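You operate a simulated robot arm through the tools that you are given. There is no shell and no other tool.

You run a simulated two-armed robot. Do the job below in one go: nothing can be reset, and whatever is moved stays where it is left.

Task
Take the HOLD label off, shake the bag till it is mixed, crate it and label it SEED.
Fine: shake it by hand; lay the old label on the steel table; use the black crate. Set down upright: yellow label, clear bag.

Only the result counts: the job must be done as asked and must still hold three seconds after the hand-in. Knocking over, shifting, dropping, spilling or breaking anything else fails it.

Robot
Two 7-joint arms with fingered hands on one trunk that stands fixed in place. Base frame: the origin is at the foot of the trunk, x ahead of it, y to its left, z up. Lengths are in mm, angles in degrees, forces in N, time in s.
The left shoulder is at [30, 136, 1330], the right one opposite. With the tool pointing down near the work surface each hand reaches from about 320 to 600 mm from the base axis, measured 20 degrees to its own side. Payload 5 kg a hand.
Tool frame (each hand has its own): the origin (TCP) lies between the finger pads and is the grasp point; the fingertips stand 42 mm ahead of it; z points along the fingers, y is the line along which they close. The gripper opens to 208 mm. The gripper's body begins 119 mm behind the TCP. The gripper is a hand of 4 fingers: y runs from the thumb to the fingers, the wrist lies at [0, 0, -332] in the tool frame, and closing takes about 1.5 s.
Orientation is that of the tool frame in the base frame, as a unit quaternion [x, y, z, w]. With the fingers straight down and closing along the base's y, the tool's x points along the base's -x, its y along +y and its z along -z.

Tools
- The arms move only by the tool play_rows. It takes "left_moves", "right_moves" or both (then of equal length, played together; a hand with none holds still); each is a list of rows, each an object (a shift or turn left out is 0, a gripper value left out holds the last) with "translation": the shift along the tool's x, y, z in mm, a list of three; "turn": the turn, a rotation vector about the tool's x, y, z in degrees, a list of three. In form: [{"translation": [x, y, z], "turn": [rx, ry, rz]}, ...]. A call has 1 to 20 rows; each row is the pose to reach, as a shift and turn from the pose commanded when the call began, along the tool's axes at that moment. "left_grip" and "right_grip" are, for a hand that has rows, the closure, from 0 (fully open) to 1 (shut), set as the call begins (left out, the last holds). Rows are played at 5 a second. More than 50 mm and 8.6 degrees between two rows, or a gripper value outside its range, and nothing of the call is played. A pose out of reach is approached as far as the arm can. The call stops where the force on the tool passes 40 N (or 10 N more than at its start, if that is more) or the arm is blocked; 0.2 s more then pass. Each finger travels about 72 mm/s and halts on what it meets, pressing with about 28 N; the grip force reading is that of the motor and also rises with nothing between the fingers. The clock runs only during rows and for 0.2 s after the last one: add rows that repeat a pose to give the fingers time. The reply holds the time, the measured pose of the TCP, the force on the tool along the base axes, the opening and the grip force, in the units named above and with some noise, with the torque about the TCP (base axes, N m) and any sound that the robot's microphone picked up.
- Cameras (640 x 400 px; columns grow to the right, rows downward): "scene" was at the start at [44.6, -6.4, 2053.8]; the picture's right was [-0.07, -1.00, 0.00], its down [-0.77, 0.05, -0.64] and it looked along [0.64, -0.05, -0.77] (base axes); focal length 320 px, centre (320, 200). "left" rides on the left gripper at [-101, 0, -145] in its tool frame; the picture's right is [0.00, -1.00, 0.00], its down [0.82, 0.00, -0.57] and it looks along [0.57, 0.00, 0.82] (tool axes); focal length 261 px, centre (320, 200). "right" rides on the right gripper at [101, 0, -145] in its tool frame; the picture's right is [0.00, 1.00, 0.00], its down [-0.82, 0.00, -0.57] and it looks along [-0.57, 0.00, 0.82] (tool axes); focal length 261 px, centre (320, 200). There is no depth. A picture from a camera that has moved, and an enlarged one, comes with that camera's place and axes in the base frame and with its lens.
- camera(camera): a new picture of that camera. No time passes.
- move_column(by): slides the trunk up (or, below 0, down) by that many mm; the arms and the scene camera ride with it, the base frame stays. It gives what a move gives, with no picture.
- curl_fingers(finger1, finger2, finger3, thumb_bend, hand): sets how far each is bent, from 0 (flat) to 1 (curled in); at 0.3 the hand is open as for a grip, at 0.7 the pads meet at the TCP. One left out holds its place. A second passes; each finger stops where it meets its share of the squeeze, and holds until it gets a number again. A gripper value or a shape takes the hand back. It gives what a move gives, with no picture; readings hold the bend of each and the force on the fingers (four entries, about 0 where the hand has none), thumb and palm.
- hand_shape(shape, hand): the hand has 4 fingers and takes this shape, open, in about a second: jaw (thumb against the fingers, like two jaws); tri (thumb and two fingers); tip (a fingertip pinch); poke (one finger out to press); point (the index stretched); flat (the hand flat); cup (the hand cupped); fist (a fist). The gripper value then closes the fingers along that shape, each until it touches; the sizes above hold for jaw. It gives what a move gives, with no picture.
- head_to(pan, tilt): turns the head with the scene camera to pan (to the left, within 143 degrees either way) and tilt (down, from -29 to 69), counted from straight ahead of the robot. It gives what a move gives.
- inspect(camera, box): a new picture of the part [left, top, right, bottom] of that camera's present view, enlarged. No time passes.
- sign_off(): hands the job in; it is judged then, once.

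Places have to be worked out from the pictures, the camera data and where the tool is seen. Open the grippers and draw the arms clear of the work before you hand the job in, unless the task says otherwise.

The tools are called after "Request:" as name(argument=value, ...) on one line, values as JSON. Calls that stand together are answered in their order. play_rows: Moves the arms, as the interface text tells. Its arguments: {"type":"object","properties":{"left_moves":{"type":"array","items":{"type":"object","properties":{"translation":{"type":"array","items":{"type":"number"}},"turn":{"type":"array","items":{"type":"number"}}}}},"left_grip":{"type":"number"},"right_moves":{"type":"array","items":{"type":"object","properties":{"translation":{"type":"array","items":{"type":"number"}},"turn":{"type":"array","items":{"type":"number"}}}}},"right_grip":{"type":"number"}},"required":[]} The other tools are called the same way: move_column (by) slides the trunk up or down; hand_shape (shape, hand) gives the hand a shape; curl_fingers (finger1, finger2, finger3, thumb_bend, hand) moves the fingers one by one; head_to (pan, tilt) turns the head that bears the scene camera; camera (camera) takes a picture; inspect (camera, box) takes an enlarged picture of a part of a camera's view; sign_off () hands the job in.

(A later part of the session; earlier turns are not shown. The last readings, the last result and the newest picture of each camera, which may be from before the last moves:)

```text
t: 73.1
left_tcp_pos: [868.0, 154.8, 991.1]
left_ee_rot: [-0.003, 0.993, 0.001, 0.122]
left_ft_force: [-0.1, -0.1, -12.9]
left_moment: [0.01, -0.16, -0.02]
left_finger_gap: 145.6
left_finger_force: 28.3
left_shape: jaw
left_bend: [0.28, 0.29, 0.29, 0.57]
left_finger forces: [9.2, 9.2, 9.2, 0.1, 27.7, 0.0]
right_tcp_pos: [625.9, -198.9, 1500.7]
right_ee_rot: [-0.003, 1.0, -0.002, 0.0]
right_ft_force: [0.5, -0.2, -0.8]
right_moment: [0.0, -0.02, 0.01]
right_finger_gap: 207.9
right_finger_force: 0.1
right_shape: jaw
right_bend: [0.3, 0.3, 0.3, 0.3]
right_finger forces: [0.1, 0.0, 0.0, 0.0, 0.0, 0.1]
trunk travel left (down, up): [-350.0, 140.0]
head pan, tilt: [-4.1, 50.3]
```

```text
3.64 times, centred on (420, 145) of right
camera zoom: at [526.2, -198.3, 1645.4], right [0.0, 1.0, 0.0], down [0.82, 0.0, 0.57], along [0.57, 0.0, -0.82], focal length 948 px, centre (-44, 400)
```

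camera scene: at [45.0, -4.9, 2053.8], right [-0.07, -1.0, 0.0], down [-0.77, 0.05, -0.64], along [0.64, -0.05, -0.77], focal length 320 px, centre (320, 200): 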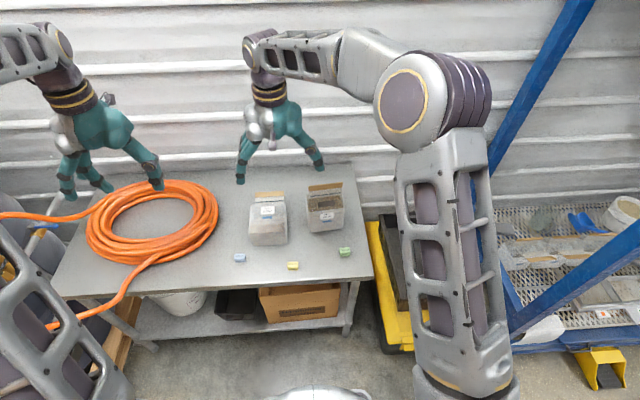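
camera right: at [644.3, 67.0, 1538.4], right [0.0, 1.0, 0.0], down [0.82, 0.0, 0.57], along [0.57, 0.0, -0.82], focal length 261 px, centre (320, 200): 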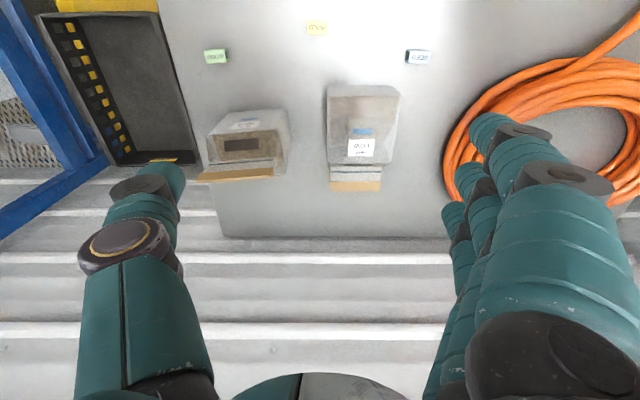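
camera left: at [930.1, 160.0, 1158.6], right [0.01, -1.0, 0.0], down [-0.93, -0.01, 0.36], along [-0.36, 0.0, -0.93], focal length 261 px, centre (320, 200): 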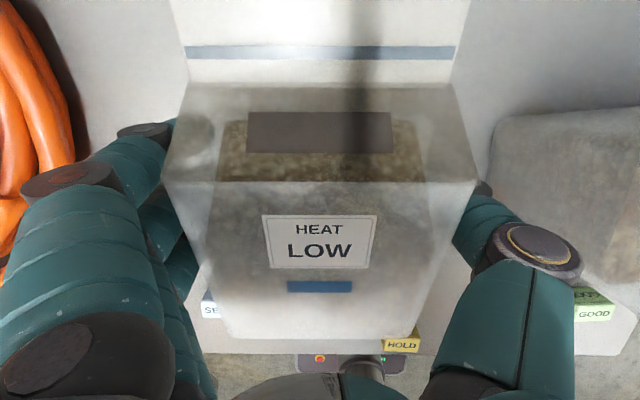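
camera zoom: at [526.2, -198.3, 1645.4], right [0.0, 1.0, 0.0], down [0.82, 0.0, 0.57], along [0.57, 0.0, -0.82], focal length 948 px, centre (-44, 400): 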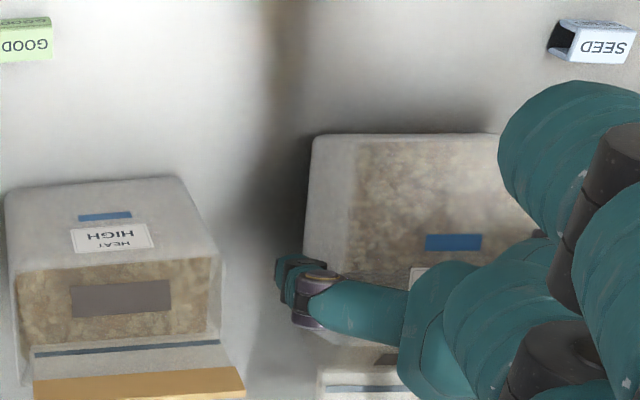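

It looks evenly speckled now. I add one more set on a diagonal stroke for margin.

Request:
play_rows(left_moves=[{"translation": [8, 20, 0]}, {"translation": [-8, -20, 0]}, {"translation": [8, 20, 0]}, {"translation": [-8, -20, 0]}, {"translation": [10, 22, 0]}, {"translation": [-10, -22, 0]}, {"translation": [10, 22, 0]}, {"translation": [-10, -22, 0]}, {"translation": [10, 22, 0]}, {"translation": [-10, -22, 0]}, {"translation": [10, 22, 0]}, {"translation": [-10, -22, 0]}, {"translation": [10, 22, 0]}, {"translation": [-10, -22, 0]}, {"translation": [10, 22, 0]}, {"translation": [-10, -22, 0]}, {"translation": [10, 22, 0]}, {"translation": [-10, -22, 0]}, {"translation": [0, 0, 0]}, {"translation": [0, 0, 0]}])

Request:
camera(camera="left")

Request:
inspect(camera="scene", box=[250, 170, 350, 250])

```text
t: 77.3
left_tcp_pos: [866.0, 156.8, 992.0]
left_ee_rot: [-0.002, 0.993, 0.001, 0.121]
left_ft_force: [-0.6, 0.1, -11.7]
left_moment: [-0.04, -0.16, -0.01]
left_finger_gap: 145.4
left_finger_force: 27.7
left_shape: jaw
left_bend: [0.28, 0.29, 0.29, 0.57]
left_finger forces: [9.2, 9.2, 9.3, 0.0, 27.6, 0.0]
right_tcp_pos: [625.5, -199.9, 1501.2]
right_ee_rot: [-0.003, 1.0, -0.002, 0.0]
right_ft_force: [0.1, -0.5, 0.6]
right_moment: [0.02, -0.03, 0.0]
right_finger_gap: 207.9
right_finger_force: 0.1
right_shape: jaw
right_bend: [0.3, 0.3, 0.3, 0.3]
right_finger forces: [0.0, 0.1, 0.0, 0.0, 0.1, 0.1]
trunk travel left (down, up): [-350.0, 140.0]
head pan, tilt: [-4.1, 50.3]
```

```text
taken
camera left: at [929.3, 157.9, 1157.2], right [0.01, -1.0, 0.0], down [-0.93, -0.01, 0.36], along [-0.36, 0.0, -0.93], focal length 261 px, centre (320, 200)
```

left: 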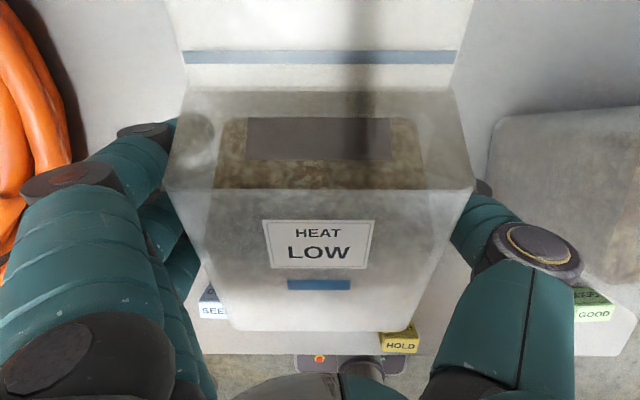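

```text
5.00 times, centred on (300, 210) of scene
camera zoom: at [45.3, -5.7, 2053.8], right [-0.07, -1.0, 0.0], down [-0.77, 0.05, -0.64], along [0.64, -0.04, -0.77], focal length 1599 px, centre (420, 150)
```

zoom: 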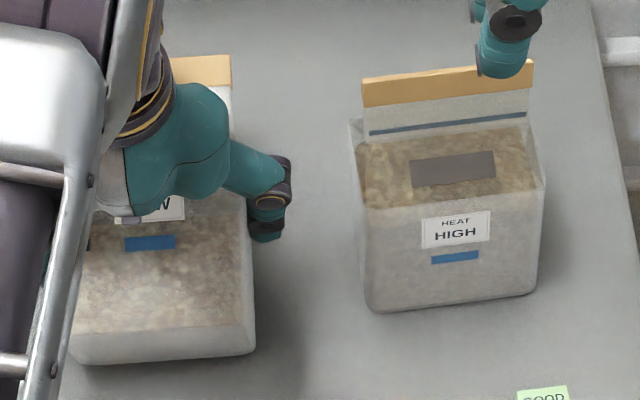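

The bag stays firm in the grip. Now I upright it by rotating the hand forward in stages while lifting a little, so the bag stands up with the hand horizontal behind it.

Request:
play_rows(left_moves=[{"translation": [1, -1, -12], "turn": [0, -3, 0]}, {"translation": [1.5, -2, -22], "turn": [0, -7, 0]}, {"translation": [2, -3, -32], "turn": [0, -12, 0]}, {"translation": [2.5, -4, -40], "turn": [0, -17, 0]}, {"translation": [3, -5, -46], "turn": [0, -22, 0]}, {"translation": [3.5, -6, -50], "turn": [0, -27, 0]}, {"translation": [4, -7, -50], "turn": [0, -32, 0]}, {"translation": [4, -7, -50], "turn": [0, -36, 0]}, {"translation": [4, -7, -50], "turn": [0, -36, 0]}])

Request:
camera(camera="left")

Request:
camera(camera="scene")

Request:
inspect(camera="right", box=[330, 70, 530, 240])

```text
t: 79.3
left_tcp_pos: [850.3, 147.8, 1039.2]
left_ee_rot: [-0.001, 0.906, 0.0, 0.424]
left_ft_force: [0.1, 1.1, -13.0]
left_moment: [-0.01, 0.01, 0.0]
left_finger_gap: 145.3
left_finger_force: 28.4
left_shape: jaw
left_bend: [0.28, 0.29, 0.29, 0.57]
left_finger forces: [9.2, 9.1, 9.3, 0.0, 27.5, 0.1]
right_tcp_pos: [626.3, -200.5, 1501.0]
right_ee_rot: [-0.002, 1.0, -0.002, -0.001]
right_ft_force: [-0.2, -0.1, 0.0]
right_moment: [0.02, -0.01, -0.01]
right_finger_gap: 208.0
right_finger_force: 0.1
right_shape: jaw
right_bend: [0.3, 0.3, 0.3, 0.3]
right_finger forces: [0.1, 0.1, 0.0, 0.0, 0.1, 0.0]
trunk travel left (down, up): [-350.0, 140.0]
head pan, tilt: [-4.1, 50.3]
```

```text
taken
camera left: at [803.9, 148.6, 1209.4], right [0.01, -1.0, 0.0], down [-0.96, -0.01, -0.26], along [0.26, 0.0, -0.96], focal length 261 px, centre (320, 200)
```

left: 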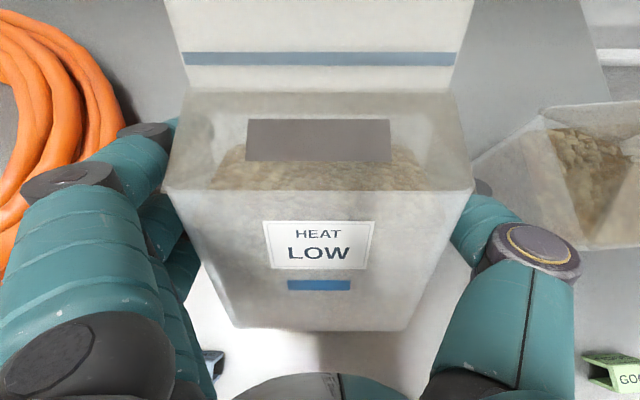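

```text
taken
camera scene: at [45.7, -6.5, 2053.8], right [-0.07, -1.0, 0.0], down [-0.77, 0.05, -0.64], along [0.64, -0.05, -0.77], focal length 320 px, centre (320, 200)
```

scene: 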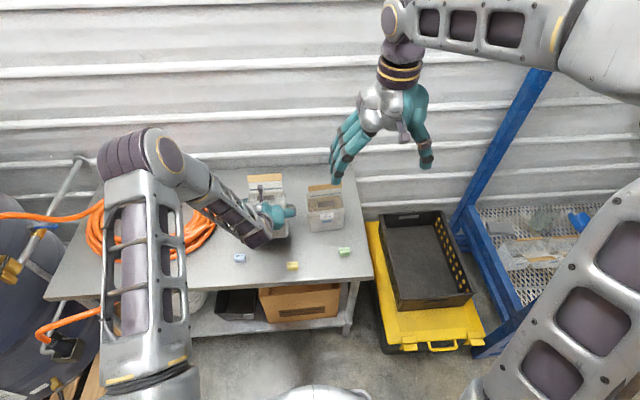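

```text
2.35 times, centred on (430, 155) of right
camera zoom: at [525.7, -199.4, 1645.6], right [0.0, 1.0, 0.0], down [0.82, 0.0, 0.57], along [0.57, 0.0, -0.82], focal length 613 px, centre (61, 306)
```

zoom: 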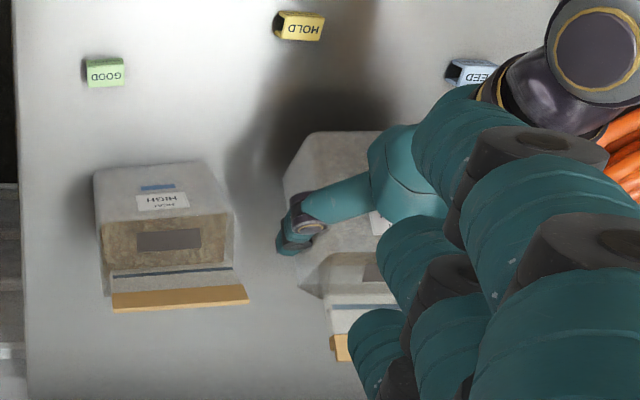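

The bag is pitched 50° with the grip unchanged, and the contents look even. I rotate the remaining 36° to bring it upright above the table.

Request:
play_rows(left_moves=[{"translation": [1.5, -1, -1], "turn": [0, -4, 0]}, {"translation": [3, -2, -2], "turn": [0, -8, 0]}, {"translation": [4.5, -3, -3], "turn": [0, -12, 0]}, {"translation": [6, -4, -4], "turn": [0, -16, 0]}, {"translation": [7.5, -5, -5], "turn": [0, -20, 0]}, {"translation": [9, -6, -6.5], "turn": [0, -24, 0]}, {"translation": [10.5, -7, -8], "turn": [0, -28, 0]}, {"translation": [12, -8, -9], "turn": [0, -32, 0]}, {"translation": [12.7, -8, -9], "turn": [0, -36, 0]}, {"translation": [12.7, -8, -9], "turn": [0, -36, 0]}])

Request:
camera(camera="left")

Request:
camera(camera="scene")

Request:
inspect(camera="right", box=[330, 70, 530, 240])

```text
t: 81.5
left_tcp_pos: [834.5, 139.3, 1036.6]
left_ee_rot: [-0.001, 0.731, 0.001, 0.683]
left_ft_force: [-0.3, 0.4, -13.1]
left_moment: [-0.02, 0.12, 0.03]
left_finger_gap: 145.6
left_finger_force: 27.7
left_shape: jaw
left_bend: [0.28, 0.29, 0.29, 0.57]
left_finger forces: [9.2, 9.1, 9.3, 0.0, 27.5, 0.0]
right_tcp_pos: [625.3, -200.0, 1500.9]
right_ee_rot: [-0.001, 1.0, -0.001, 0.0]
right_ft_force: [0.1, 0.4, 0.4]
right_moment: [0.0, -0.02, 0.02]
right_finger_gap: 207.7
right_finger_force: 0.0
right_shape: jaw
right_bend: [0.3, 0.3, 0.3, 0.3]
right_finger forces: [0.1, 0.0, 0.0, 0.1, 0.1, 0.1]
trunk travel left (down, up): [-350.0, 140.0]
head pan, tilt: [-4.1, 50.3]
```

```text
taken
camera left: at [696.8, 139.5, 1146.1], right [0.0, -1.0, 0.0], down [-0.63, -0.01, -0.78], along [0.78, 0.0, -0.63], focal length 261 px, centre (320, 200)
```

left: 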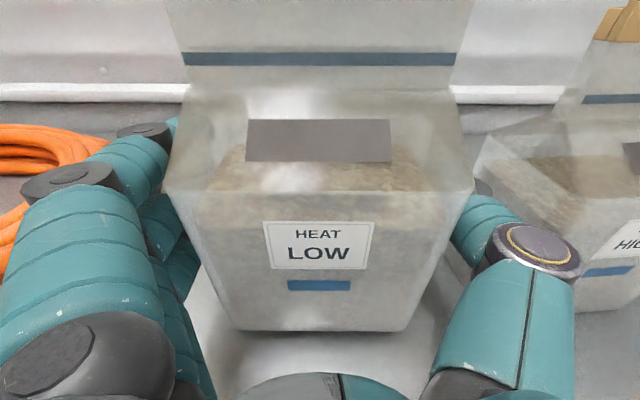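

```text
taken
camera scene: at [45.7, -6.6, 2053.8], right [-0.07, -1.0, 0.0], down [-0.77, 0.05, -0.64], along [0.64, -0.05, -0.77], focal length 320 px, centre (320, 200)
```

scene: 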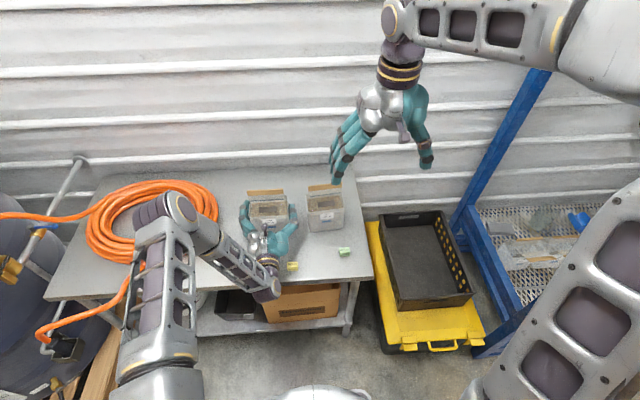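

```text
2.35 times, centred on (430, 155) of right
camera zoom: at [525.7, -199.5, 1645.6], right [0.0, 1.0, 0.0], down [0.82, 0.0, 0.57], along [0.57, 0.0, -0.82], focal length 613 px, centre (61, 306)
```

zoom: 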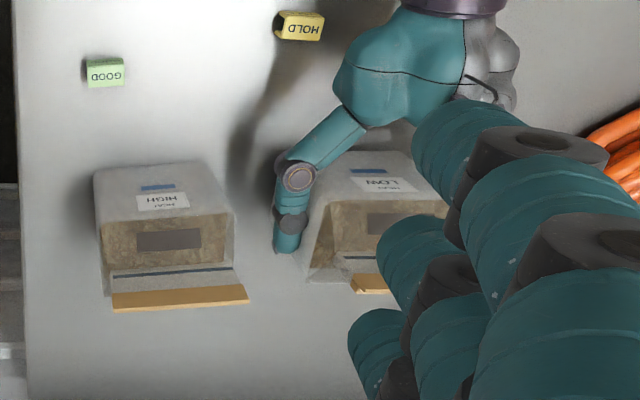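

The bag is now upright in the hand, about 35 mm above the table. While it is held so firmly I give it one more upright shake, biased away from the HIGH bag.

Request:
play_rows(left_moves=[{"translation": [0, 10, 0]}, {"translation": [0, 34, 0]}, {"translation": [0, -12, 0]}, {"translation": [0, 34, 0]}, {"translation": [0, -12, 0]}, {"translation": [0, 34, 0]}, {"translation": [0, -12, 0]}, {"translation": [0, 34, 0]}, {"translation": [0, -12, 0]}, {"translation": [0, 34, 0]}, {"translation": [0, -12, 0]}, {"translation": [0, 34, 0]}, {"translation": [0, -12, 0]}, {"translation": [0, 34, 0]}, {"translation": [0, -12, 0]}, {"translation": [0, 34, 0]}, {"translation": [0, -12, 0]}, {"translation": [0, 20, 0]}, {"translation": [0, 10, 0]}, {"translation": [0, 10, 0]}])

Request:
camera(camera="left")

Request:
inspect(camera="scene", box=[230, 170, 360, 270])

```text
t: 85.7
left_tcp_pos: [833.9, 148.2, 1036.7]
left_ee_rot: [-0.001, 0.731, 0.001, 0.682]
left_ft_force: [0.0, -0.6, -12.3]
left_moment: [-0.02, 0.13, 0.02]
left_finger_gap: 145.0
left_finger_force: 28.0
left_shape: jaw
left_bend: [0.28, 0.29, 0.29, 0.57]
left_finger forces: [9.1, 8.9, 8.7, 0.0, 27.1, 0.1]
right_tcp_pos: [626.3, -201.5, 1500.9]
right_ee_rot: [-0.001, 1.0, -0.002, -0.001]
right_ft_force: [0.5, 0.0, -0.2]
right_moment: [0.01, 0.03, 0.01]
right_finger_gap: 208.0
right_finger_force: 0.1
right_shape: jaw
right_bend: [0.3, 0.3, 0.3, 0.3]
right_finger forces: [0.1, 0.0, 0.0, 0.0, 0.0, 0.0]
trunk travel left (down, up): [-350.0, 140.0]
head pan, tilt: [-4.1, 50.3]
```

```text
taken
camera left: at [697.7, 150.4, 1147.4], right [0.0, -1.0, 0.0], down [-0.63, -0.01, -0.78], along [0.78, 0.0, -0.63], focal length 261 px, centre (320, 200)
```

left: 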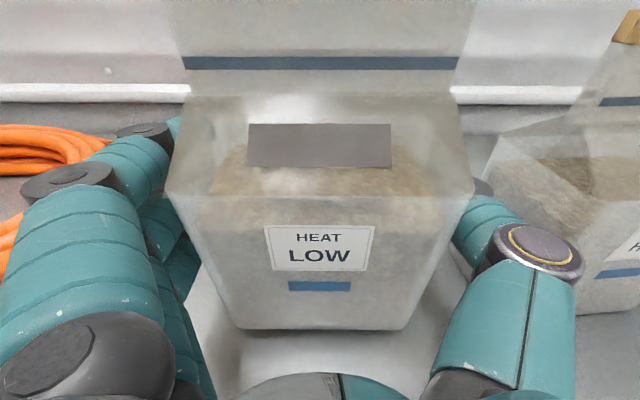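

```text
4.00 times, centred on (295, 220) of scene
camera zoom: at [46.4, -7.2, 2053.7], right [-0.07, -1.0, 0.0], down [-0.77, 0.06, -0.64], along [0.64, -0.05, -0.77], focal length 1280 px, centre (420, 120)
```

zoom: 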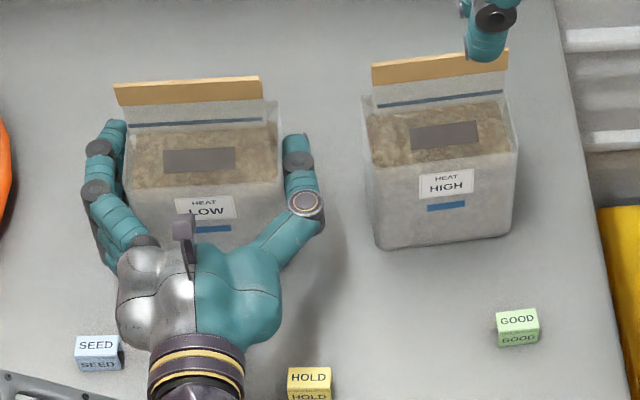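

The contents now look as evenly speckled as in the HIGH bag. I lower toward the table, easing about 20 mm closer to the robot.

Request:
play_rows(left_moves=[{"translation": [0, 0, -10]}, {"translation": [8, 0, -20]}, {"translation": [16, 0, -20]}, {"translation": [24, 0, -20]}, {"translation": [29.5, 0, -20]}, {"translation": [29.5, 0, -20]}])

Request:
inspect(camera="scene", box=[230, 170, 360, 270])

Request:
inspect(camera="right", box=[330, 70, 530, 240])

```text
t: 87.1
left_tcp_pos: [815.3, 150.5, 1009.0]
left_ee_rot: [-0.002, 0.729, 0.003, 0.684]
left_ft_force: [6.6, -1.0, 6.9]
left_moment: [0.79, 0.22, -0.25]
left_finger_gap: 145.3
left_finger_force: 28.1
left_shape: jaw
left_bend: [0.29, 0.29, 0.29, 0.57]
left_finger forces: [8.6, 8.7, 9.1, 0.0, 27.7, 0.0]
right_tcp_pos: [625.9, -200.2, 1500.8]
right_ee_rot: [-0.002, 1.0, -0.002, 0.001]
right_ft_force: [0.5, -0.2, -0.2]
right_moment: [0.03, 0.06, -0.03]
right_finger_gap: 207.9
right_finger_force: 0.0
right_shape: jaw
right_bend: [0.3, 0.3, 0.3, 0.3]
right_finger forces: [0.0, 0.1, 0.0, 0.2, 0.0, 0.0]
trunk travel left (down, up): [-350.0, 140.0]
head pan, tilt: [-4.1, 50.3]
```

```text
4.00 times, centred on (295, 220) of scene
camera zoom: at [45.1, -6.9, 2053.9], right [-0.07, -1.0, 0.0], down [-0.77, 0.05, -0.64], along [0.64, -0.05, -0.77], focal length 1280 px, centre (420, 120)
```

zoom: 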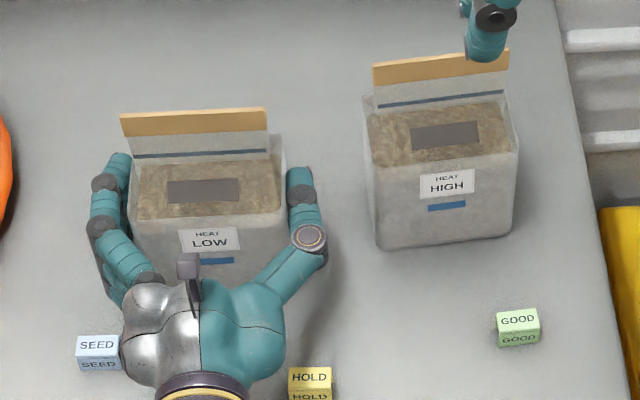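

```text
2.35 times, centred on (430, 155) of right
camera zoom: at [525.3, -199.8, 1645.9], right [0.0, 1.0, 0.0], down [0.82, 0.0, 0.57], along [0.57, 0.0, -0.82], focal length 613 px, centre (61, 306)
```

zoom: 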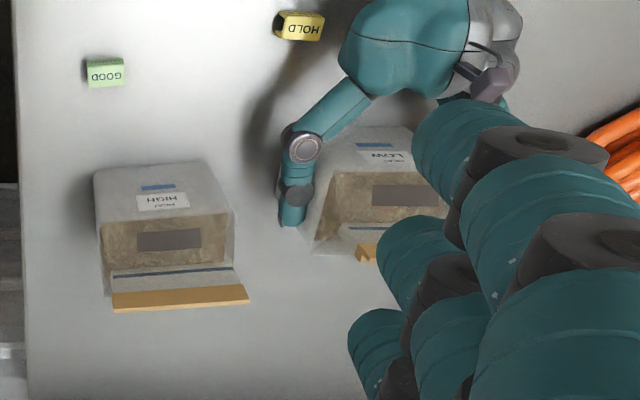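

The bag has met the table. I ease off slightly to take out the pressing force, then release.

Request:
play_rows(left_moves=[{"translation": [-1.5, 0, 0]}, {"translation": [-1.8, 0, 0]}, {"translation": [-1.8, 0, 0]}])

Request:
inspect(camera="left", box=[120, 0, 520, 360])

```text
t: 87.9
left_tcp_pos: [812.8, 150.1, 1008.4]
left_ee_rot: [-0.001, 0.731, 0.002, 0.682]
left_ft_force: [4.4, -0.2, 1.5]
left_moment: [0.82, 0.23, -0.25]
left_finger_gap: 145.0
left_finger_force: 28.1
left_shape: jaw
left_bend: [0.29, 0.29, 0.29, 0.57]
left_finger forces: [8.9, 9.1, 9.3, 0.0, 26.8, 0.0]
right_tcp_pos: [625.2, -199.8, 1501.6]
right_ee_rot: [-0.002, 1.0, -0.002, 0.001]
right_ft_force: [0.3, 0.1, 0.4]
right_moment: [0.01, -0.04, -0.01]
right_finger_gap: 207.6
right_finger_force: 0.1
right_shape: jaw
right_bend: [0.3, 0.3, 0.3, 0.3]
right_finger forces: [0.0, 0.0, 0.1, 0.0, 0.0, 0.0]
trunk travel left (down, up): [-350.0, 140.0]
head pan, tilt: [-4.1, 50.3]
```

```text
1.11 times, centred on (320, 180) of left
camera zoom: at [675.4, 150.0, 1119.5], right [0.0, -1.0, 0.0], down [-0.63, -0.01, -0.78], along [0.78, 0.0, -0.63], focal length 290 px, centre (320, 222)
```

zoom: 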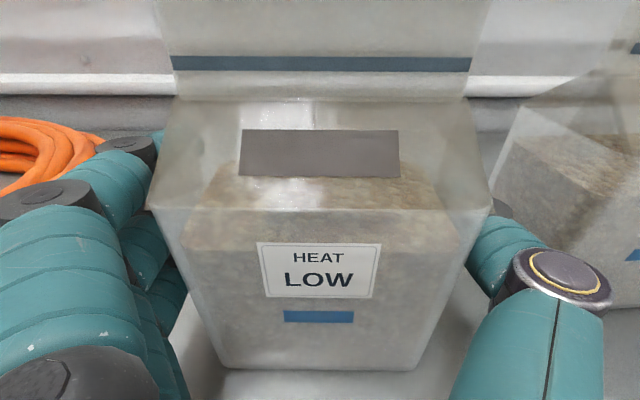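

The table now carries the full weight and the bag is upright. I open the fingers gently.

Request:
play_rows(left_grip=0.22, left_moves=[{"translation": [0, 0, 0]}, {"translation": [0, 0, 0]}, {"translation": [0, 0, 0]}])

Request:
inspect(camera="left", box=[120, 0, 520, 360])

Request:
inspect(camera="scene", box=[230, 170, 360, 270])

```text
t: 88.7
left_tcp_pos: [812.7, 150.2, 1009.1]
left_ee_rot: [-0.001, 0.731, 0.002, 0.682]
left_ft_force: [-0.4, 0.0, 0.4]
left_moment: [-0.02, -0.04, -0.01]
left_finger_gap: 161.8
left_finger_force: 0.1
left_shape: jaw
left_bend: [0.26, 0.26, 0.26, 0.47]
left_finger forces: [0.1, 0.0, 0.0, 0.0, 0.1, 0.1]
right_tcp_pos: [624.4, -200.9, 1501.3]
right_ee_rot: [-0.002, 1.0, -0.001, 0.001]
right_ft_force: [-0.2, -0.1, -0.4]
right_moment: [0.06, 0.04, -0.01]
right_finger_gap: 208.0
right_finger_force: 0.0
right_shape: jaw
right_bend: [0.3, 0.3, 0.3, 0.3]
right_finger forces: [0.1, 0.0, 0.0, 0.0, 0.1, 0.1]
trunk travel left (down, up): [-350.0, 140.0]
head pan, tilt: [-4.1, 50.3]
```

```text
1.11 times, centred on (320, 180) of left
camera zoom: at [675.2, 149.9, 1119.7], right [0.0, -1.0, 0.0], down [-0.63, -0.01, -0.78], along [0.78, 0.0, -0.63], focal length 290 px, centre (320, 222)
```

zoom: 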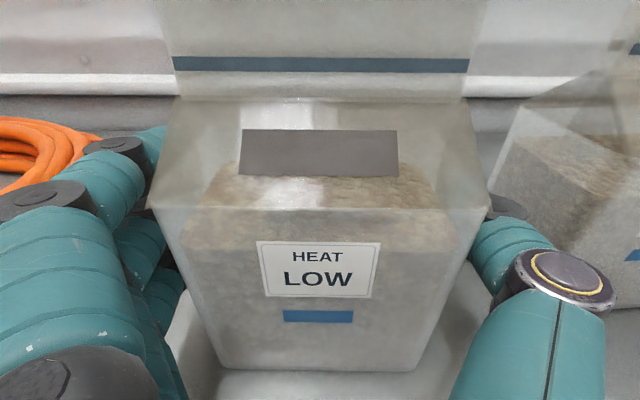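

```text
4.00 times, centred on (295, 220) of scene
camera zoom: at [44.8, -6.5, 2053.8], right [-0.07, -1.0, 0.0], down [-0.77, 0.05, -0.64], along [0.64, -0.05, -0.77], focal length 1280 px, centre (420, 120)
```

zoom: 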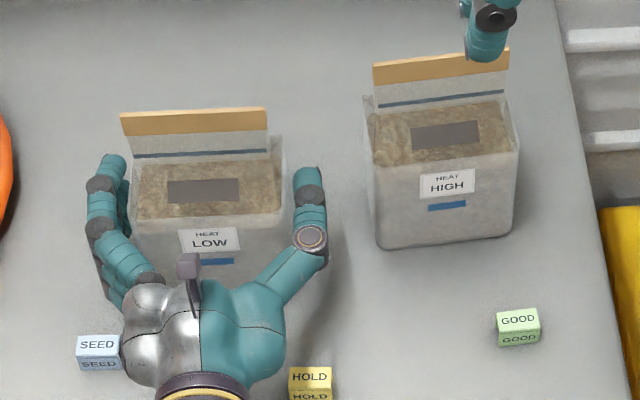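

The bag stands upright on the table, released. I open fully, then raise the hand while rotating it back toward vertical so it clears the header.

Request:
play_rows(left_grip=0, left_moves=[{"translation": [0, 0, 0]}, {"translation": [0, 0, 0]}, {"translation": [0, 0, 0]}, {"translation": [0, 0, 0]}, {"translation": [-13, 0, 1], "turn": [0, 2, 0]}, {"translation": [-26, 0, 3], "turn": [0, 6, 0]}, {"translation": [-39, 0, 4], "turn": [0, 11, 0]}, {"translation": [-52, 0, 5], "turn": [0, 16, 0]}, {"translation": [-65, 0, 6], "turn": [0, 21, 0]}, {"translation": [-78, 0, 8], "turn": [0, 26, 0]}, {"translation": [-90, 0, 9], "turn": [0, 31, 0]}, {"translation": [-102, 0, 10], "turn": [0, 36, 0]}])

Request:
camera(camera="left")

Request:
camera(camera="scene")

```text
t: 91.3
left_tcp_pos: [827.6, 150.3, 1111.4]
left_ee_rot: [-0.002, 0.906, 0.002, 0.423]
left_ft_force: [-0.1, -1.4, -0.8]
left_moment: [0.01, -0.13, 0.06]
left_finger_gap: 208.0
left_finger_force: 0.0
left_shape: jaw
left_bend: [0.3, 0.3, 0.3, 0.3]
left_finger forces: [0.0, 0.1, 0.0, 0.0, 0.0, 0.1]
right_tcp_pos: [625.1, -201.0, 1501.5]
right_ee_rot: [-0.002, 1.0, -0.002, 0.001]
right_ft_force: [0.5, 0.6, 0.1]
right_moment: [0.05, -0.06, 0.02]
right_finger_gap: 207.9
right_finger_force: 0.1
right_shape: jaw
right_bend: [0.3, 0.3, 0.3, 0.3]
right_finger forces: [0.1, 0.0, 0.0, 0.0, 0.0, 0.0]
trunk travel left (down, up): [-350.0, 140.0]
head pan, tilt: [-4.1, 50.3]
```

```text
taken
camera left: at [782.5, 150.3, 1280.8], right [0.01, -1.0, 0.0], down [-0.97, -0.01, -0.26], along [0.26, 0.0, -0.97], focal length 261 px, centre (320, 200)
```

left: 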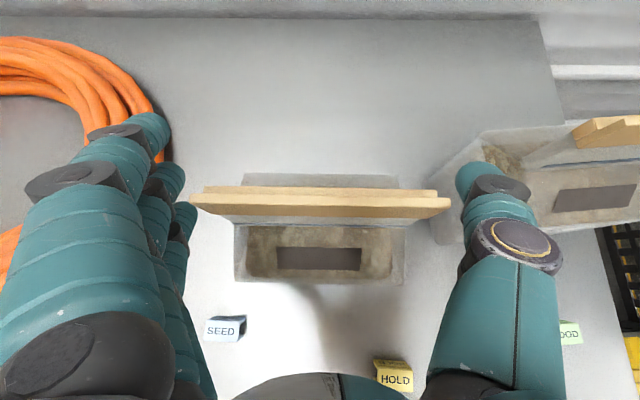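

```text
taken
camera scene: at [44.2, -7.7, 2053.8], right [-0.07, -1.0, 0.0], down [-0.77, 0.06, -0.64], along [0.64, -0.04, -0.77], focal length 320 px, centre (320, 200)
```

scene: 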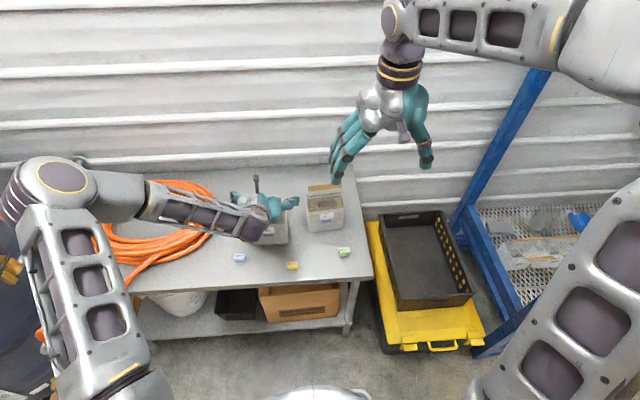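

The hand clears the bag. I continue straight up, then rotate back to pointing down.

Request:
play_rows(left_moves=[{"translation": [-31, 0, -26]}, {"translation": [-61, 0, -51]}, {"translation": [-92, 0, -77]}, {"translation": [-122, 0, -103]}, {"translation": [-153, 0, -129]}, {"translation": [-160, 0, -130], "turn": [0, 7, 0]}, {"translation": [-166, 0, -132], "turn": [0, 14, 0]}, {"translation": [-172, 0, -134], "turn": [0, 21, 0]}, {"translation": [-178, 0, -136], "turn": [0, 28, 0]}, {"translation": [-184, 0, -138], "turn": [0, 35, 0]}, {"translation": [-190, 0, -140], "turn": [0, 42, 0]}, {"translation": [-196, 0, -142], "turn": [0, 50, 0]}])

Request:
camera(camera="scene")

Request:
inspect(camera="scene", box=[220, 170, 360, 280])

```text
t: 93.9
left_tcp_pos: [848.0, 149.7, 1350.6]
left_ee_rot: [-0.002, 1.0, 0.0, 0.0]
left_ft_force: [1.5, -1.1, -0.2]
left_moment: [0.01, 0.21, -0.01]
left_finger_gap: 207.8
left_finger_force: 0.1
left_shape: jaw
left_bend: [0.3, 0.3, 0.3, 0.3]
left_finger forces: [0.0, 0.1, 0.0, 0.1, 0.0, 0.1]
right_tcp_pos: [627.3, -201.9, 1500.4]
right_ee_rot: [-0.003, 1.0, -0.002, 0.0]
right_ft_force: [1.0, -1.5, 0.0]
right_moment: [0.11, 0.16, -0.03]
right_finger_gap: 208.1
right_finger_force: 0.0
right_shape: jaw
right_bend: [0.3, 0.3, 0.3, 0.3]
right_finger forces: [0.1, 0.0, 0.0, 0.1, 0.1, 0.0]
trunk travel left (down, up): [-350.0, 140.0]
head pan, tilt: [-4.1, 50.3]
```

```text
taken
camera scene: at [48.0, -8.3, 2053.6], right [-0.07, -1.0, 0.0], down [-0.77, 0.05, -0.64], along [0.64, -0.04, -0.77], focal length 320 px, centre (320, 200)
```

scene: 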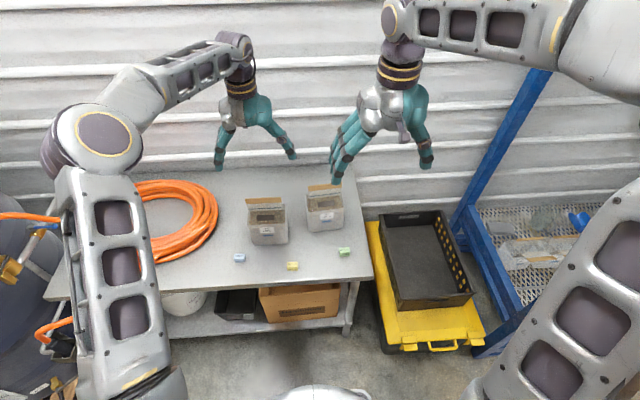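

```text
3.64 times, centred on (290, 225) of scene
camera zoom: at [48.0, -8.3, 2053.6], right [-0.07, -1.0, 0.0], down [-0.77, 0.05, -0.64], along [0.64, -0.04, -0.77], focal length 1163 px, centre (429, 109)
```

zoom: 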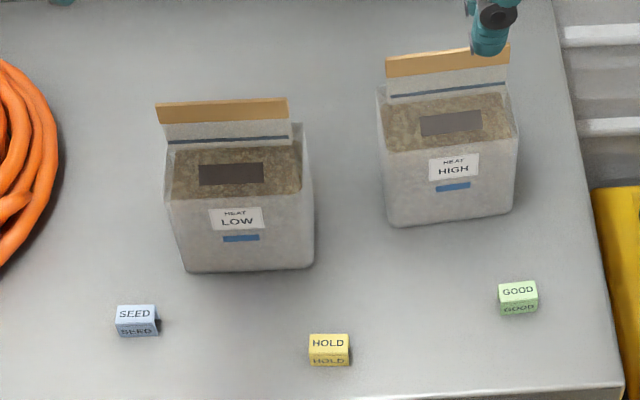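

Everything stands well: the bag is upright and evenly mixed, and the clips are in place. Now the left hand goes for SEED: turn 90° to close across the clip and hover above it.

Request:
play_rows(left_moves=[{"translation": [12, 11, 9], "turn": [0, 0, 8]}, {"translation": [25, 22, 18], "turn": [0, 0, 16]}, {"translation": [38, 32, 27], "turn": [0, 0, 24]}, {"translation": [50, 43, 36], "turn": [0, 0, 32]}, {"translation": [63, 54, 45], "turn": [0, 0, 40]}, {"translation": [75, 65, 55], "turn": [0, 0, 48]}, {"translation": [88, 76, 64], "turn": [0, 0, 56]}, {"translation": [100, 86, 73], "turn": [0, 0, 64]}, {"translation": [113, 97, 82], "turn": [0, 0, 72]}, {"translation": [125, 108, 91], "turn": [0, 0, 80]}, {"translation": [138, 119, 100], "turn": [0, 0, 88]}, {"translation": [138, 119, 100], "turn": [0, 0, 90]}])

Request:
camera(camera="left")

Request:
inspect(camera="left", box=[260, 60, 400, 220])

```text
t: 96.5
left_tcp_pos: [709.1, 267.9, 1252.6]
left_ee_rot: [0.706, 0.708, 0.001, 0.0]
left_ft_force: [-0.3, -0.3, -0.2]
left_moment: [0.02, 0.03, 0.01]
left_finger_gap: 207.8
left_finger_force: 0.0
left_shape: jaw
left_bend: [0.3, 0.3, 0.3, 0.3]
left_finger forces: [0.0, 0.0, 0.0, 0.0, 0.0, 0.0]
right_tcp_pos: [625.7, -201.2, 1501.8]
right_ee_rot: [-0.003, 1.0, -0.002, 0.002]
right_ft_force: [0.3, -0.2, 0.7]
right_moment: [0.06, 0.01, 0.04]
right_finger_gap: 207.9
right_finger_force: 0.0
right_shape: jaw
right_bend: [0.3, 0.3, 0.3, 0.3]
right_finger forces: [0.1, 0.0, 0.0, 0.1, 0.1, 0.0]
trunk travel left (down, up): [-350.0, 140.0]
head pan, tilt: [-4.1, 50.3]
```

```text
taken
camera left: at [709.9, 167.6, 1397.1], right [-1.0, -0.01, 0.0], down [-0.01, 0.82, 0.57], along [0.0, 0.57, -0.82], focal length 261 px, centre (320, 200)
```

left: 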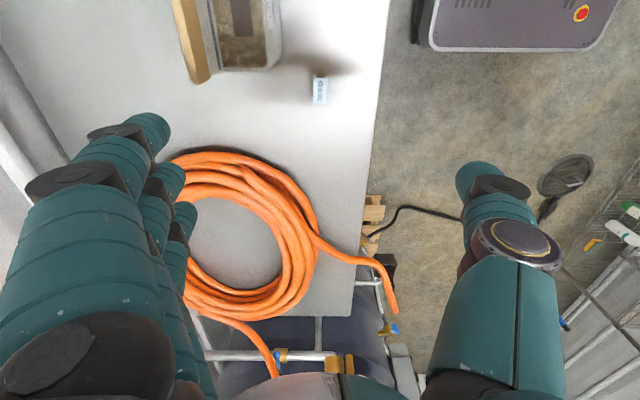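

```text
2.50 times, centred on (330, 140) of left
camera zoom: at [709.9, 167.6, 1397.1], right [-1.0, -0.01, 0.0], down [-0.01, 0.82, 0.57], along [0.0, 0.57, -0.82], focal length 652 px, centre (295, 350)
```

zoom: 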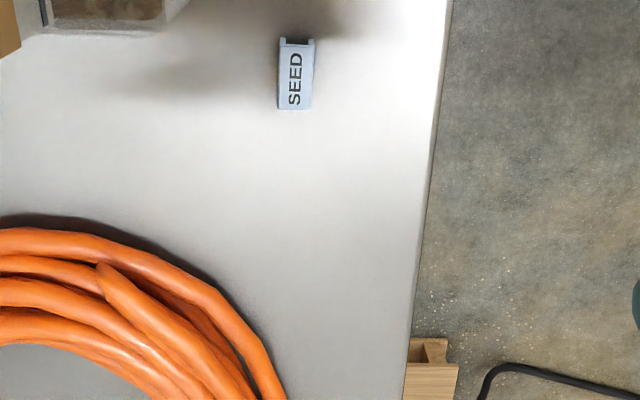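

SEED is right under the hand at about x 709, y 269, with a yaw of about 3°. To keep the outer fingers off the bag I curl fingers 1 and 3 in and set a pre-pinch with finger 2 and thumb, then check the shape.

Request:
curl_fingers(hand="left", finger1=1.0, finger2=0.5, finger3=1.0, thumb_bend=0.5)

Request:
camera(camera="left")

Request:
inspect(camera="scene", box=[180, 130, 320, 270])

```text
t: 97.5
left_tcp_pos: [709.0, 268.1, 1253.3]
left_ee_rot: [0.705, 0.709, 0.001, 0.001]
left_ft_force: [-0.7, 0.3, -0.8]
left_moment: [0.01, 0.05, -0.03]
left_finger_gap: 84.6
left_finger_force: 0.1
left_shape: fingers
left_bend: [1.0, 0.5, 1.0, 0.5]
left_finger forces: [0.0, 0.1, 0.0, 0.0, 0.1, 0.0]
right_tcp_pos: [625.9, -199.4, 1501.1]
right_ee_rot: [-0.002, 1.0, -0.002, 0.001]
right_ft_force: [0.1, -0.5, 0.2]
right_moment: [0.02, 0.0, -0.01]
right_finger_gap: 207.9
right_finger_force: 0.1
right_shape: jaw
right_bend: [0.3, 0.3, 0.3, 0.3]
right_finger forces: [0.0, 0.1, 0.1, 0.0, 0.1, 0.0]
trunk travel left (down, up): [-350.0, 140.0]
head pan, tilt: [-4.1, 50.3]
```

```text
taken
camera left: at [709.9, 168.0, 1397.4], right [-1.0, -0.01, 0.0], down [-0.01, 0.82, 0.57], along [0.0, 0.57, -0.82], focal length 261 px, centre (320, 200)
```

left: 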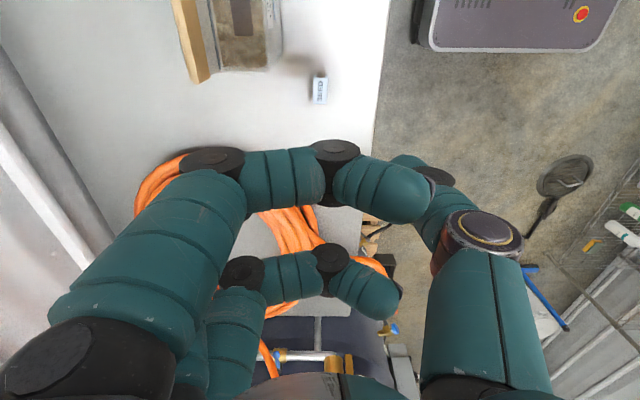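

```text
2.86 times, centred on (250, 200) of scene
camera zoom: at [44.9, -6.5, 2053.8], right [-0.07, -1.0, 0.0], down [-0.77, 0.05, -0.64], along [0.64, -0.05, -0.77], focal length 914 px, centre (520, 200)
```

zoom: 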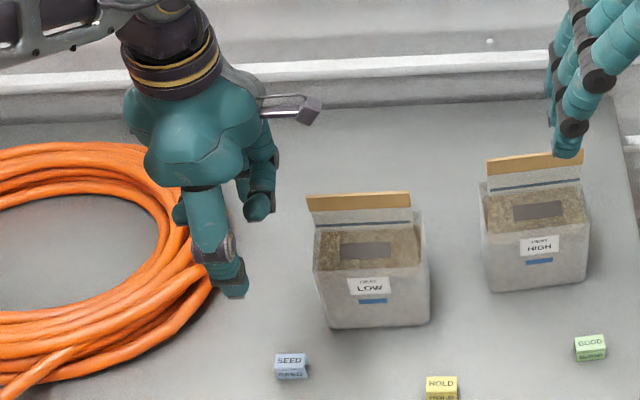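

The curled fingers block the camera's view, so I set fingers 1 and 3 to a moderate bend instead.

Request:
curl_fingers(hand="left", finger1=0.52, finger2=0.52, finger3=0.52, thumb_bend=0.52)

Request:
play_rows(left_moves=[{"translation": [0.5, 0, 40], "turn": [0, 0, 1.5]}, {"translation": [1, 0, 80], "turn": [0, 0, 2.9]}, {"translation": [1, 0, 120], "turn": [0, 0, 2.9]}, {"translation": [1, 0, 160], "turn": [0, 0, 2.9]}, {"translation": [1, 0, 200], "turn": [0, 0, 2.9]}, {"translation": [1, 0, 230], "turn": [0, 0, 2.9]}, {"translation": [1, 0, 230], "turn": [0, 0, 2.9]}])

Request:
camera(camera="left")

Request:
inspect(camera="scene", box=[200, 180, 320, 280])

```text
t: 98.5
left_tcp_pos: [708.5, 268.9, 1254.2]
left_ee_rot: [0.705, 0.709, 0.001, 0.001]
left_ft_force: [0.1, 1.1, -0.6]
left_moment: [0.01, 0.0, 0.0]
left_finger_gap: 110.6
left_finger_force: 0.0
left_shape: fingers
left_bend: [0.52, 0.52, 0.52, 0.52]
left_finger forces: [0.1, 0.0, 0.0, 0.0, 0.0, 0.0]
right_tcp_pos: [624.6, -200.2, 1501.7]
right_ee_rot: [-0.002, 1.0, -0.002, 0.001]
right_ft_force: [0.0, 0.9, -0.3]
right_moment: [0.0, -0.04, -0.03]
right_finger_gap: 208.1
right_finger_force: 0.0
right_shape: jaw
right_bend: [0.3, 0.3, 0.3, 0.3]
right_finger forces: [0.0, 0.0, 0.1, 0.0, 0.0, 0.0]
trunk travel left (down, up): [-350.0, 140.0]
head pan, tilt: [-4.1, 50.3]
```

```text
t: 100.1
left_tcp_pos: [705.5, 271.5, 1022.6]
left_ee_rot: [0.723, 0.691, 0.002, 0.0]
left_ft_force: [1.0, 3.1, -2.1]
left_moment: [0.04, 0.08, 0.16]
left_finger_gap: 110.0
left_finger_force: 1.2
left_shape: fingers
left_bend: [0.52, 0.52, 0.52, 0.52]
left_finger forces: [2.6, 0.0, 0.1, 0.0, 0.1, 0.1]
right_tcp_pos: [625.1, -200.5, 1501.1]
right_ee_rot: [-0.001, 1.0, -0.002, 0.002]
right_ft_force: [0.0, -0.2, -0.1]
right_moment: [0.0, -0.01, 0.01]
right_finger_gap: 208.1
right_finger_force: 0.0
right_shape: jaw
right_bend: [0.3, 0.3, 0.3, 0.3]
right_finger forces: [0.0, 0.0, 0.0, 0.0, 0.0, 0.0]
trunk travel left (down, up): [-350.0, 140.0]
head pan, tilt: [-4.1, 50.3]
```

```text
taken
camera left: at [702.7, 170.2, 1165.9], right [-1.0, 0.04, 0.0], down [0.03, 0.82, 0.57], along [0.02, 0.57, -0.82], focal length 261 px, centre (320, 200)
```

left: 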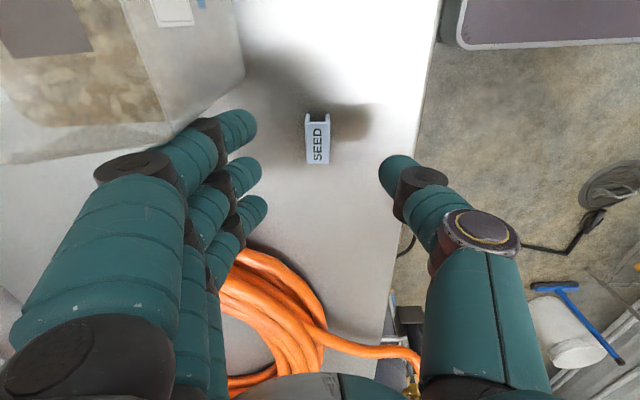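

```text
4.00 times, centred on (260, 230) of scene
camera zoom: at [44.3, -6.2, 2053.8], right [-0.07, -1.0, 0.0], down [-0.77, 0.05, -0.64], along [0.64, -0.05, -0.77], focal length 1280 px, centre (560, 80)
```

zoom: 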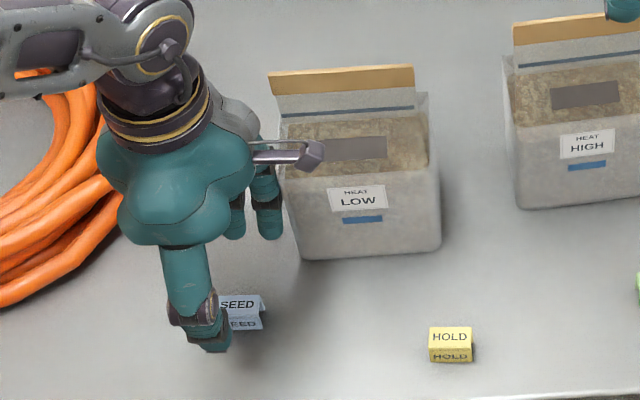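

Finger 1 reads 2.6 N against the bag's left corner. I raise the hand straight up to free it and check that the bag is undisturbed.

Request:
play_rows(left_moves=[{"translation": [3, -2, -10]}, {"translation": [6, -4, -45]}, {"translation": [6, -4, -90]}, {"translation": [6, -4, -130]}])

Request:
camera(camera="left")

Request:
inspect(camera="scene", box=[200, 180, 320, 280])

```text
t: 101.1
left_tcp_pos: [703.0, 275.2, 1151.3]
left_ee_rot: [0.724, 0.69, 0.001, 0.0]
left_ft_force: [-1.4, 0.1, 0.1]
left_moment: [0.05, -0.1, -0.02]
left_finger_gap: 110.8
left_finger_force: 0.1
left_shape: fingers
left_bend: [0.52, 0.52, 0.52, 0.52]
left_finger forces: [0.0, 0.1, 0.1, 0.0, 0.0, 0.0]
right_tcp_pos: [624.2, -200.1, 1502.3]
right_ee_rot: [-0.002, 1.0, -0.002, 0.001]
right_ft_force: [-0.1, 0.0, 0.6]
right_moment: [0.06, -0.1, 0.0]
right_finger_gap: 207.7
right_finger_force: 0.0
right_shape: jaw
right_bend: [0.3, 0.3, 0.3, 0.3]
right_finger forces: [0.0, 0.0, 0.0, 0.0, 0.1, 0.1]
trunk travel left (down, up): [-350.0, 140.0]
head pan, tilt: [-4.1, 50.3]
```

```text
taken
camera left: at [697.4, 174.5, 1296.0], right [-1.0, 0.04, 0.0], down [0.03, 0.82, 0.57], along [0.03, 0.57, -0.82], focal length 261 px, centre (320, 200)
```

left: 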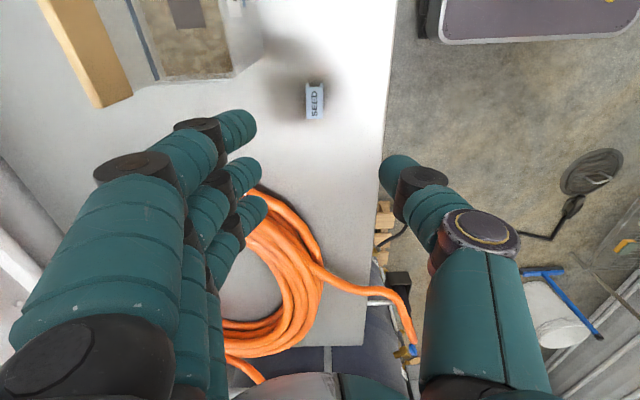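

```text
4.00 times, centred on (260, 230) of scene
camera zoom: at [43.1, -7.1, 2053.9], right [-0.07, -1.0, 0.0], down [-0.77, 0.06, -0.64], along [0.64, -0.05, -0.77], focal length 1280 px, centre (560, 80)
```

zoom: 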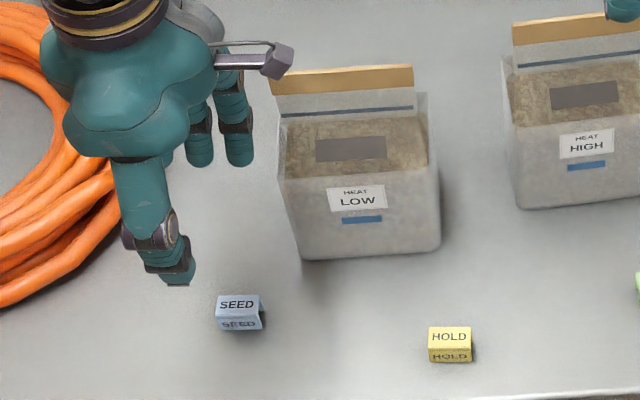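

The bag is unmoved. I'll pinch SEED about 11 mm left of its centre so finger 1 clears the bag. I shift and descend in stages.

Request:
play_rows(left_moves=[{"translation": [4.2, 7.3, 15]}, {"translation": [4.2, 7.3, 55]}, {"translation": [4.2, 7.3, 95]}, {"translation": [4.2, 7.3, 130]}, {"translation": [4.2, 7.3, 145]}, {"translation": [4.2, 7.3, 145]}])

Request:
camera(camera="left")

```text
t: 102.5
left_tcp_pos: [710.5, 277.0, 1007.5]
left_ee_rot: [0.723, 0.691, 0.001, 0.0]
left_ft_force: [0.3, -0.5, 0.6]
left_moment: [0.0, -0.01, -0.01]
left_finger_gap: 110.4
left_finger_force: 0.0
left_shape: fingers
left_bend: [0.52, 0.52, 0.52, 0.52]
left_finger forces: [0.0, 0.0, 0.0, 0.1, 0.0, 0.0]
right_tcp_pos: [624.2, -200.7, 1501.9]
right_ee_rot: [-0.002, 1.0, -0.002, 0.001]
right_ft_force: [-0.1, 0.4, -1.1]
right_moment: [0.0, -0.03, -0.02]
right_finger_gap: 207.7
right_finger_force: 0.0
right_shape: jaw
right_bend: [0.3, 0.3, 0.3, 0.3]
right_finger forces: [0.0, 0.0, 0.0, 0.1, 0.0, 0.0]
trunk travel left (down, up): [-350.0, 140.0]
head pan, tilt: [-4.1, 50.3]
```

```text
taken
camera left: at [706.5, 176.9, 1151.6], right [-1.0, 0.04, 0.0], down [0.03, 0.82, 0.57], along [0.03, 0.57, -0.82], focal length 261 px, centre (320, 200)
```

left: 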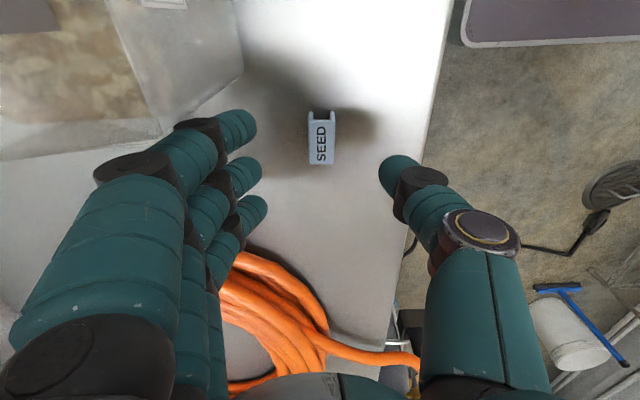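

No contacts. I descend the remaining 52 mm to pinch height.

Request:
play_rows(left_moves=[{"translation": [0, 1, 20]}, {"translation": [0, 1, 40]}, {"translation": [0, 1, 52]}, {"translation": [0, 1, 52]}])

Request:
camera(camera="left")

```text
t: 103.5
left_tcp_pos: [712.5, 279.3, 954.7]
left_ee_rot: [0.723, 0.691, 0.002, 0.0]
left_ft_force: [0.4, -0.1, 0.0]
left_moment: [0.01, -0.03, -0.02]
left_finger_gap: 110.3
left_finger_force: 0.0
left_shape: fingers
left_bend: [0.52, 0.52, 0.52, 0.52]
left_finger forces: [0.1, 0.1, 0.0, 0.1, 0.1, 0.0]
right_tcp_pos: [625.9, -199.3, 1501.7]
right_ee_rot: [-0.002, 1.0, -0.001, 0.001]
right_ft_force: [0.2, -0.3, 0.4]
right_moment: [-0.02, -0.01, 0.02]
right_finger_gap: 207.7
right_finger_force: 0.1
right_shape: jaw
right_bend: [0.3, 0.3, 0.3, 0.3]
right_finger forces: [0.1, 0.1, 0.0, 0.0, 0.0, 0.1]
trunk travel left (down, up): [-350.0, 140.0]
head pan, tilt: [-4.1, 50.3]
```

```text
taken
camera left: at [709.1, 178.3, 1099.4], right [-1.0, 0.04, 0.0], down [0.03, 0.82, 0.57], along [0.03, 0.57, -0.82], focal length 261 px, centre (320, 200)
```

left: 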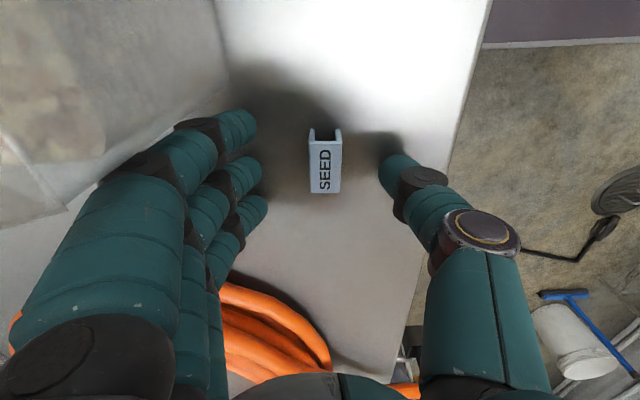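

SEED sits between finger 2 and thumb. I close these two in steps.

Request:
curl_fingers(hand="left", finger2=0.65, thumb_bend=0.64)

Request:
inspect(camera="left", box=[240, 90, 400, 250])

```text
t: 104.5
left_tcp_pos: [713.3, 278.0, 955.6]
left_ee_rot: [0.723, 0.69, 0.001, 0.0]
left_ft_force: [0.3, 0.5, 0.1]
left_moment: [0.01, 0.0, 0.03]
left_finger_gap: 81.2
left_finger_force: 0.1
left_shape: fingers
left_bend: [0.52, 0.65, 0.52, 0.64]
left_finger forces: [0.0, 0.1, 0.0, 0.1, 0.1, 0.1]
right_tcp_pos: [624.9, -200.5, 1502.2]
right_ee_rot: [-0.001, 1.0, -0.002, 0.0]
right_ft_force: [0.5, 0.8, 0.1]
right_moment: [0.01, -0.01, 0.01]
right_finger_gap: 208.1
right_finger_force: 0.1
right_shape: jaw
right_bend: [0.3, 0.3, 0.3, 0.3]
right_finger forces: [0.0, 0.0, 0.0, 0.0, 0.0, 0.0]
trunk travel left (down, up): [-350.0, 140.0]
head pan, tilt: [-4.1, 50.3]
```

```text
2.50 times, centred on (320, 170) of left
camera zoom: at [709.0, 178.2, 1099.4], right [-1.0, 0.04, 0.0], down [0.03, 0.82, 0.57], along [0.02, 0.57, -0.82], focal length 652 px, centre (320, 275)
```

zoom: 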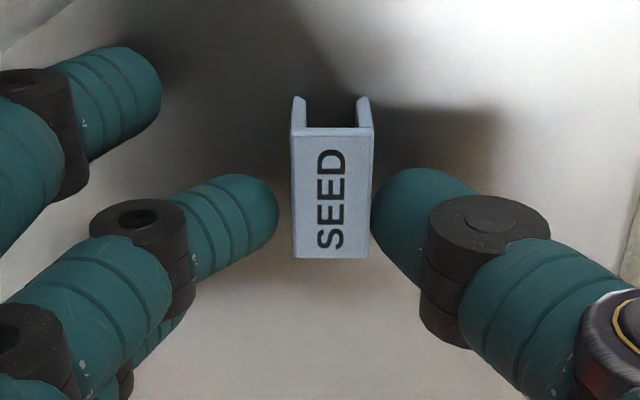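

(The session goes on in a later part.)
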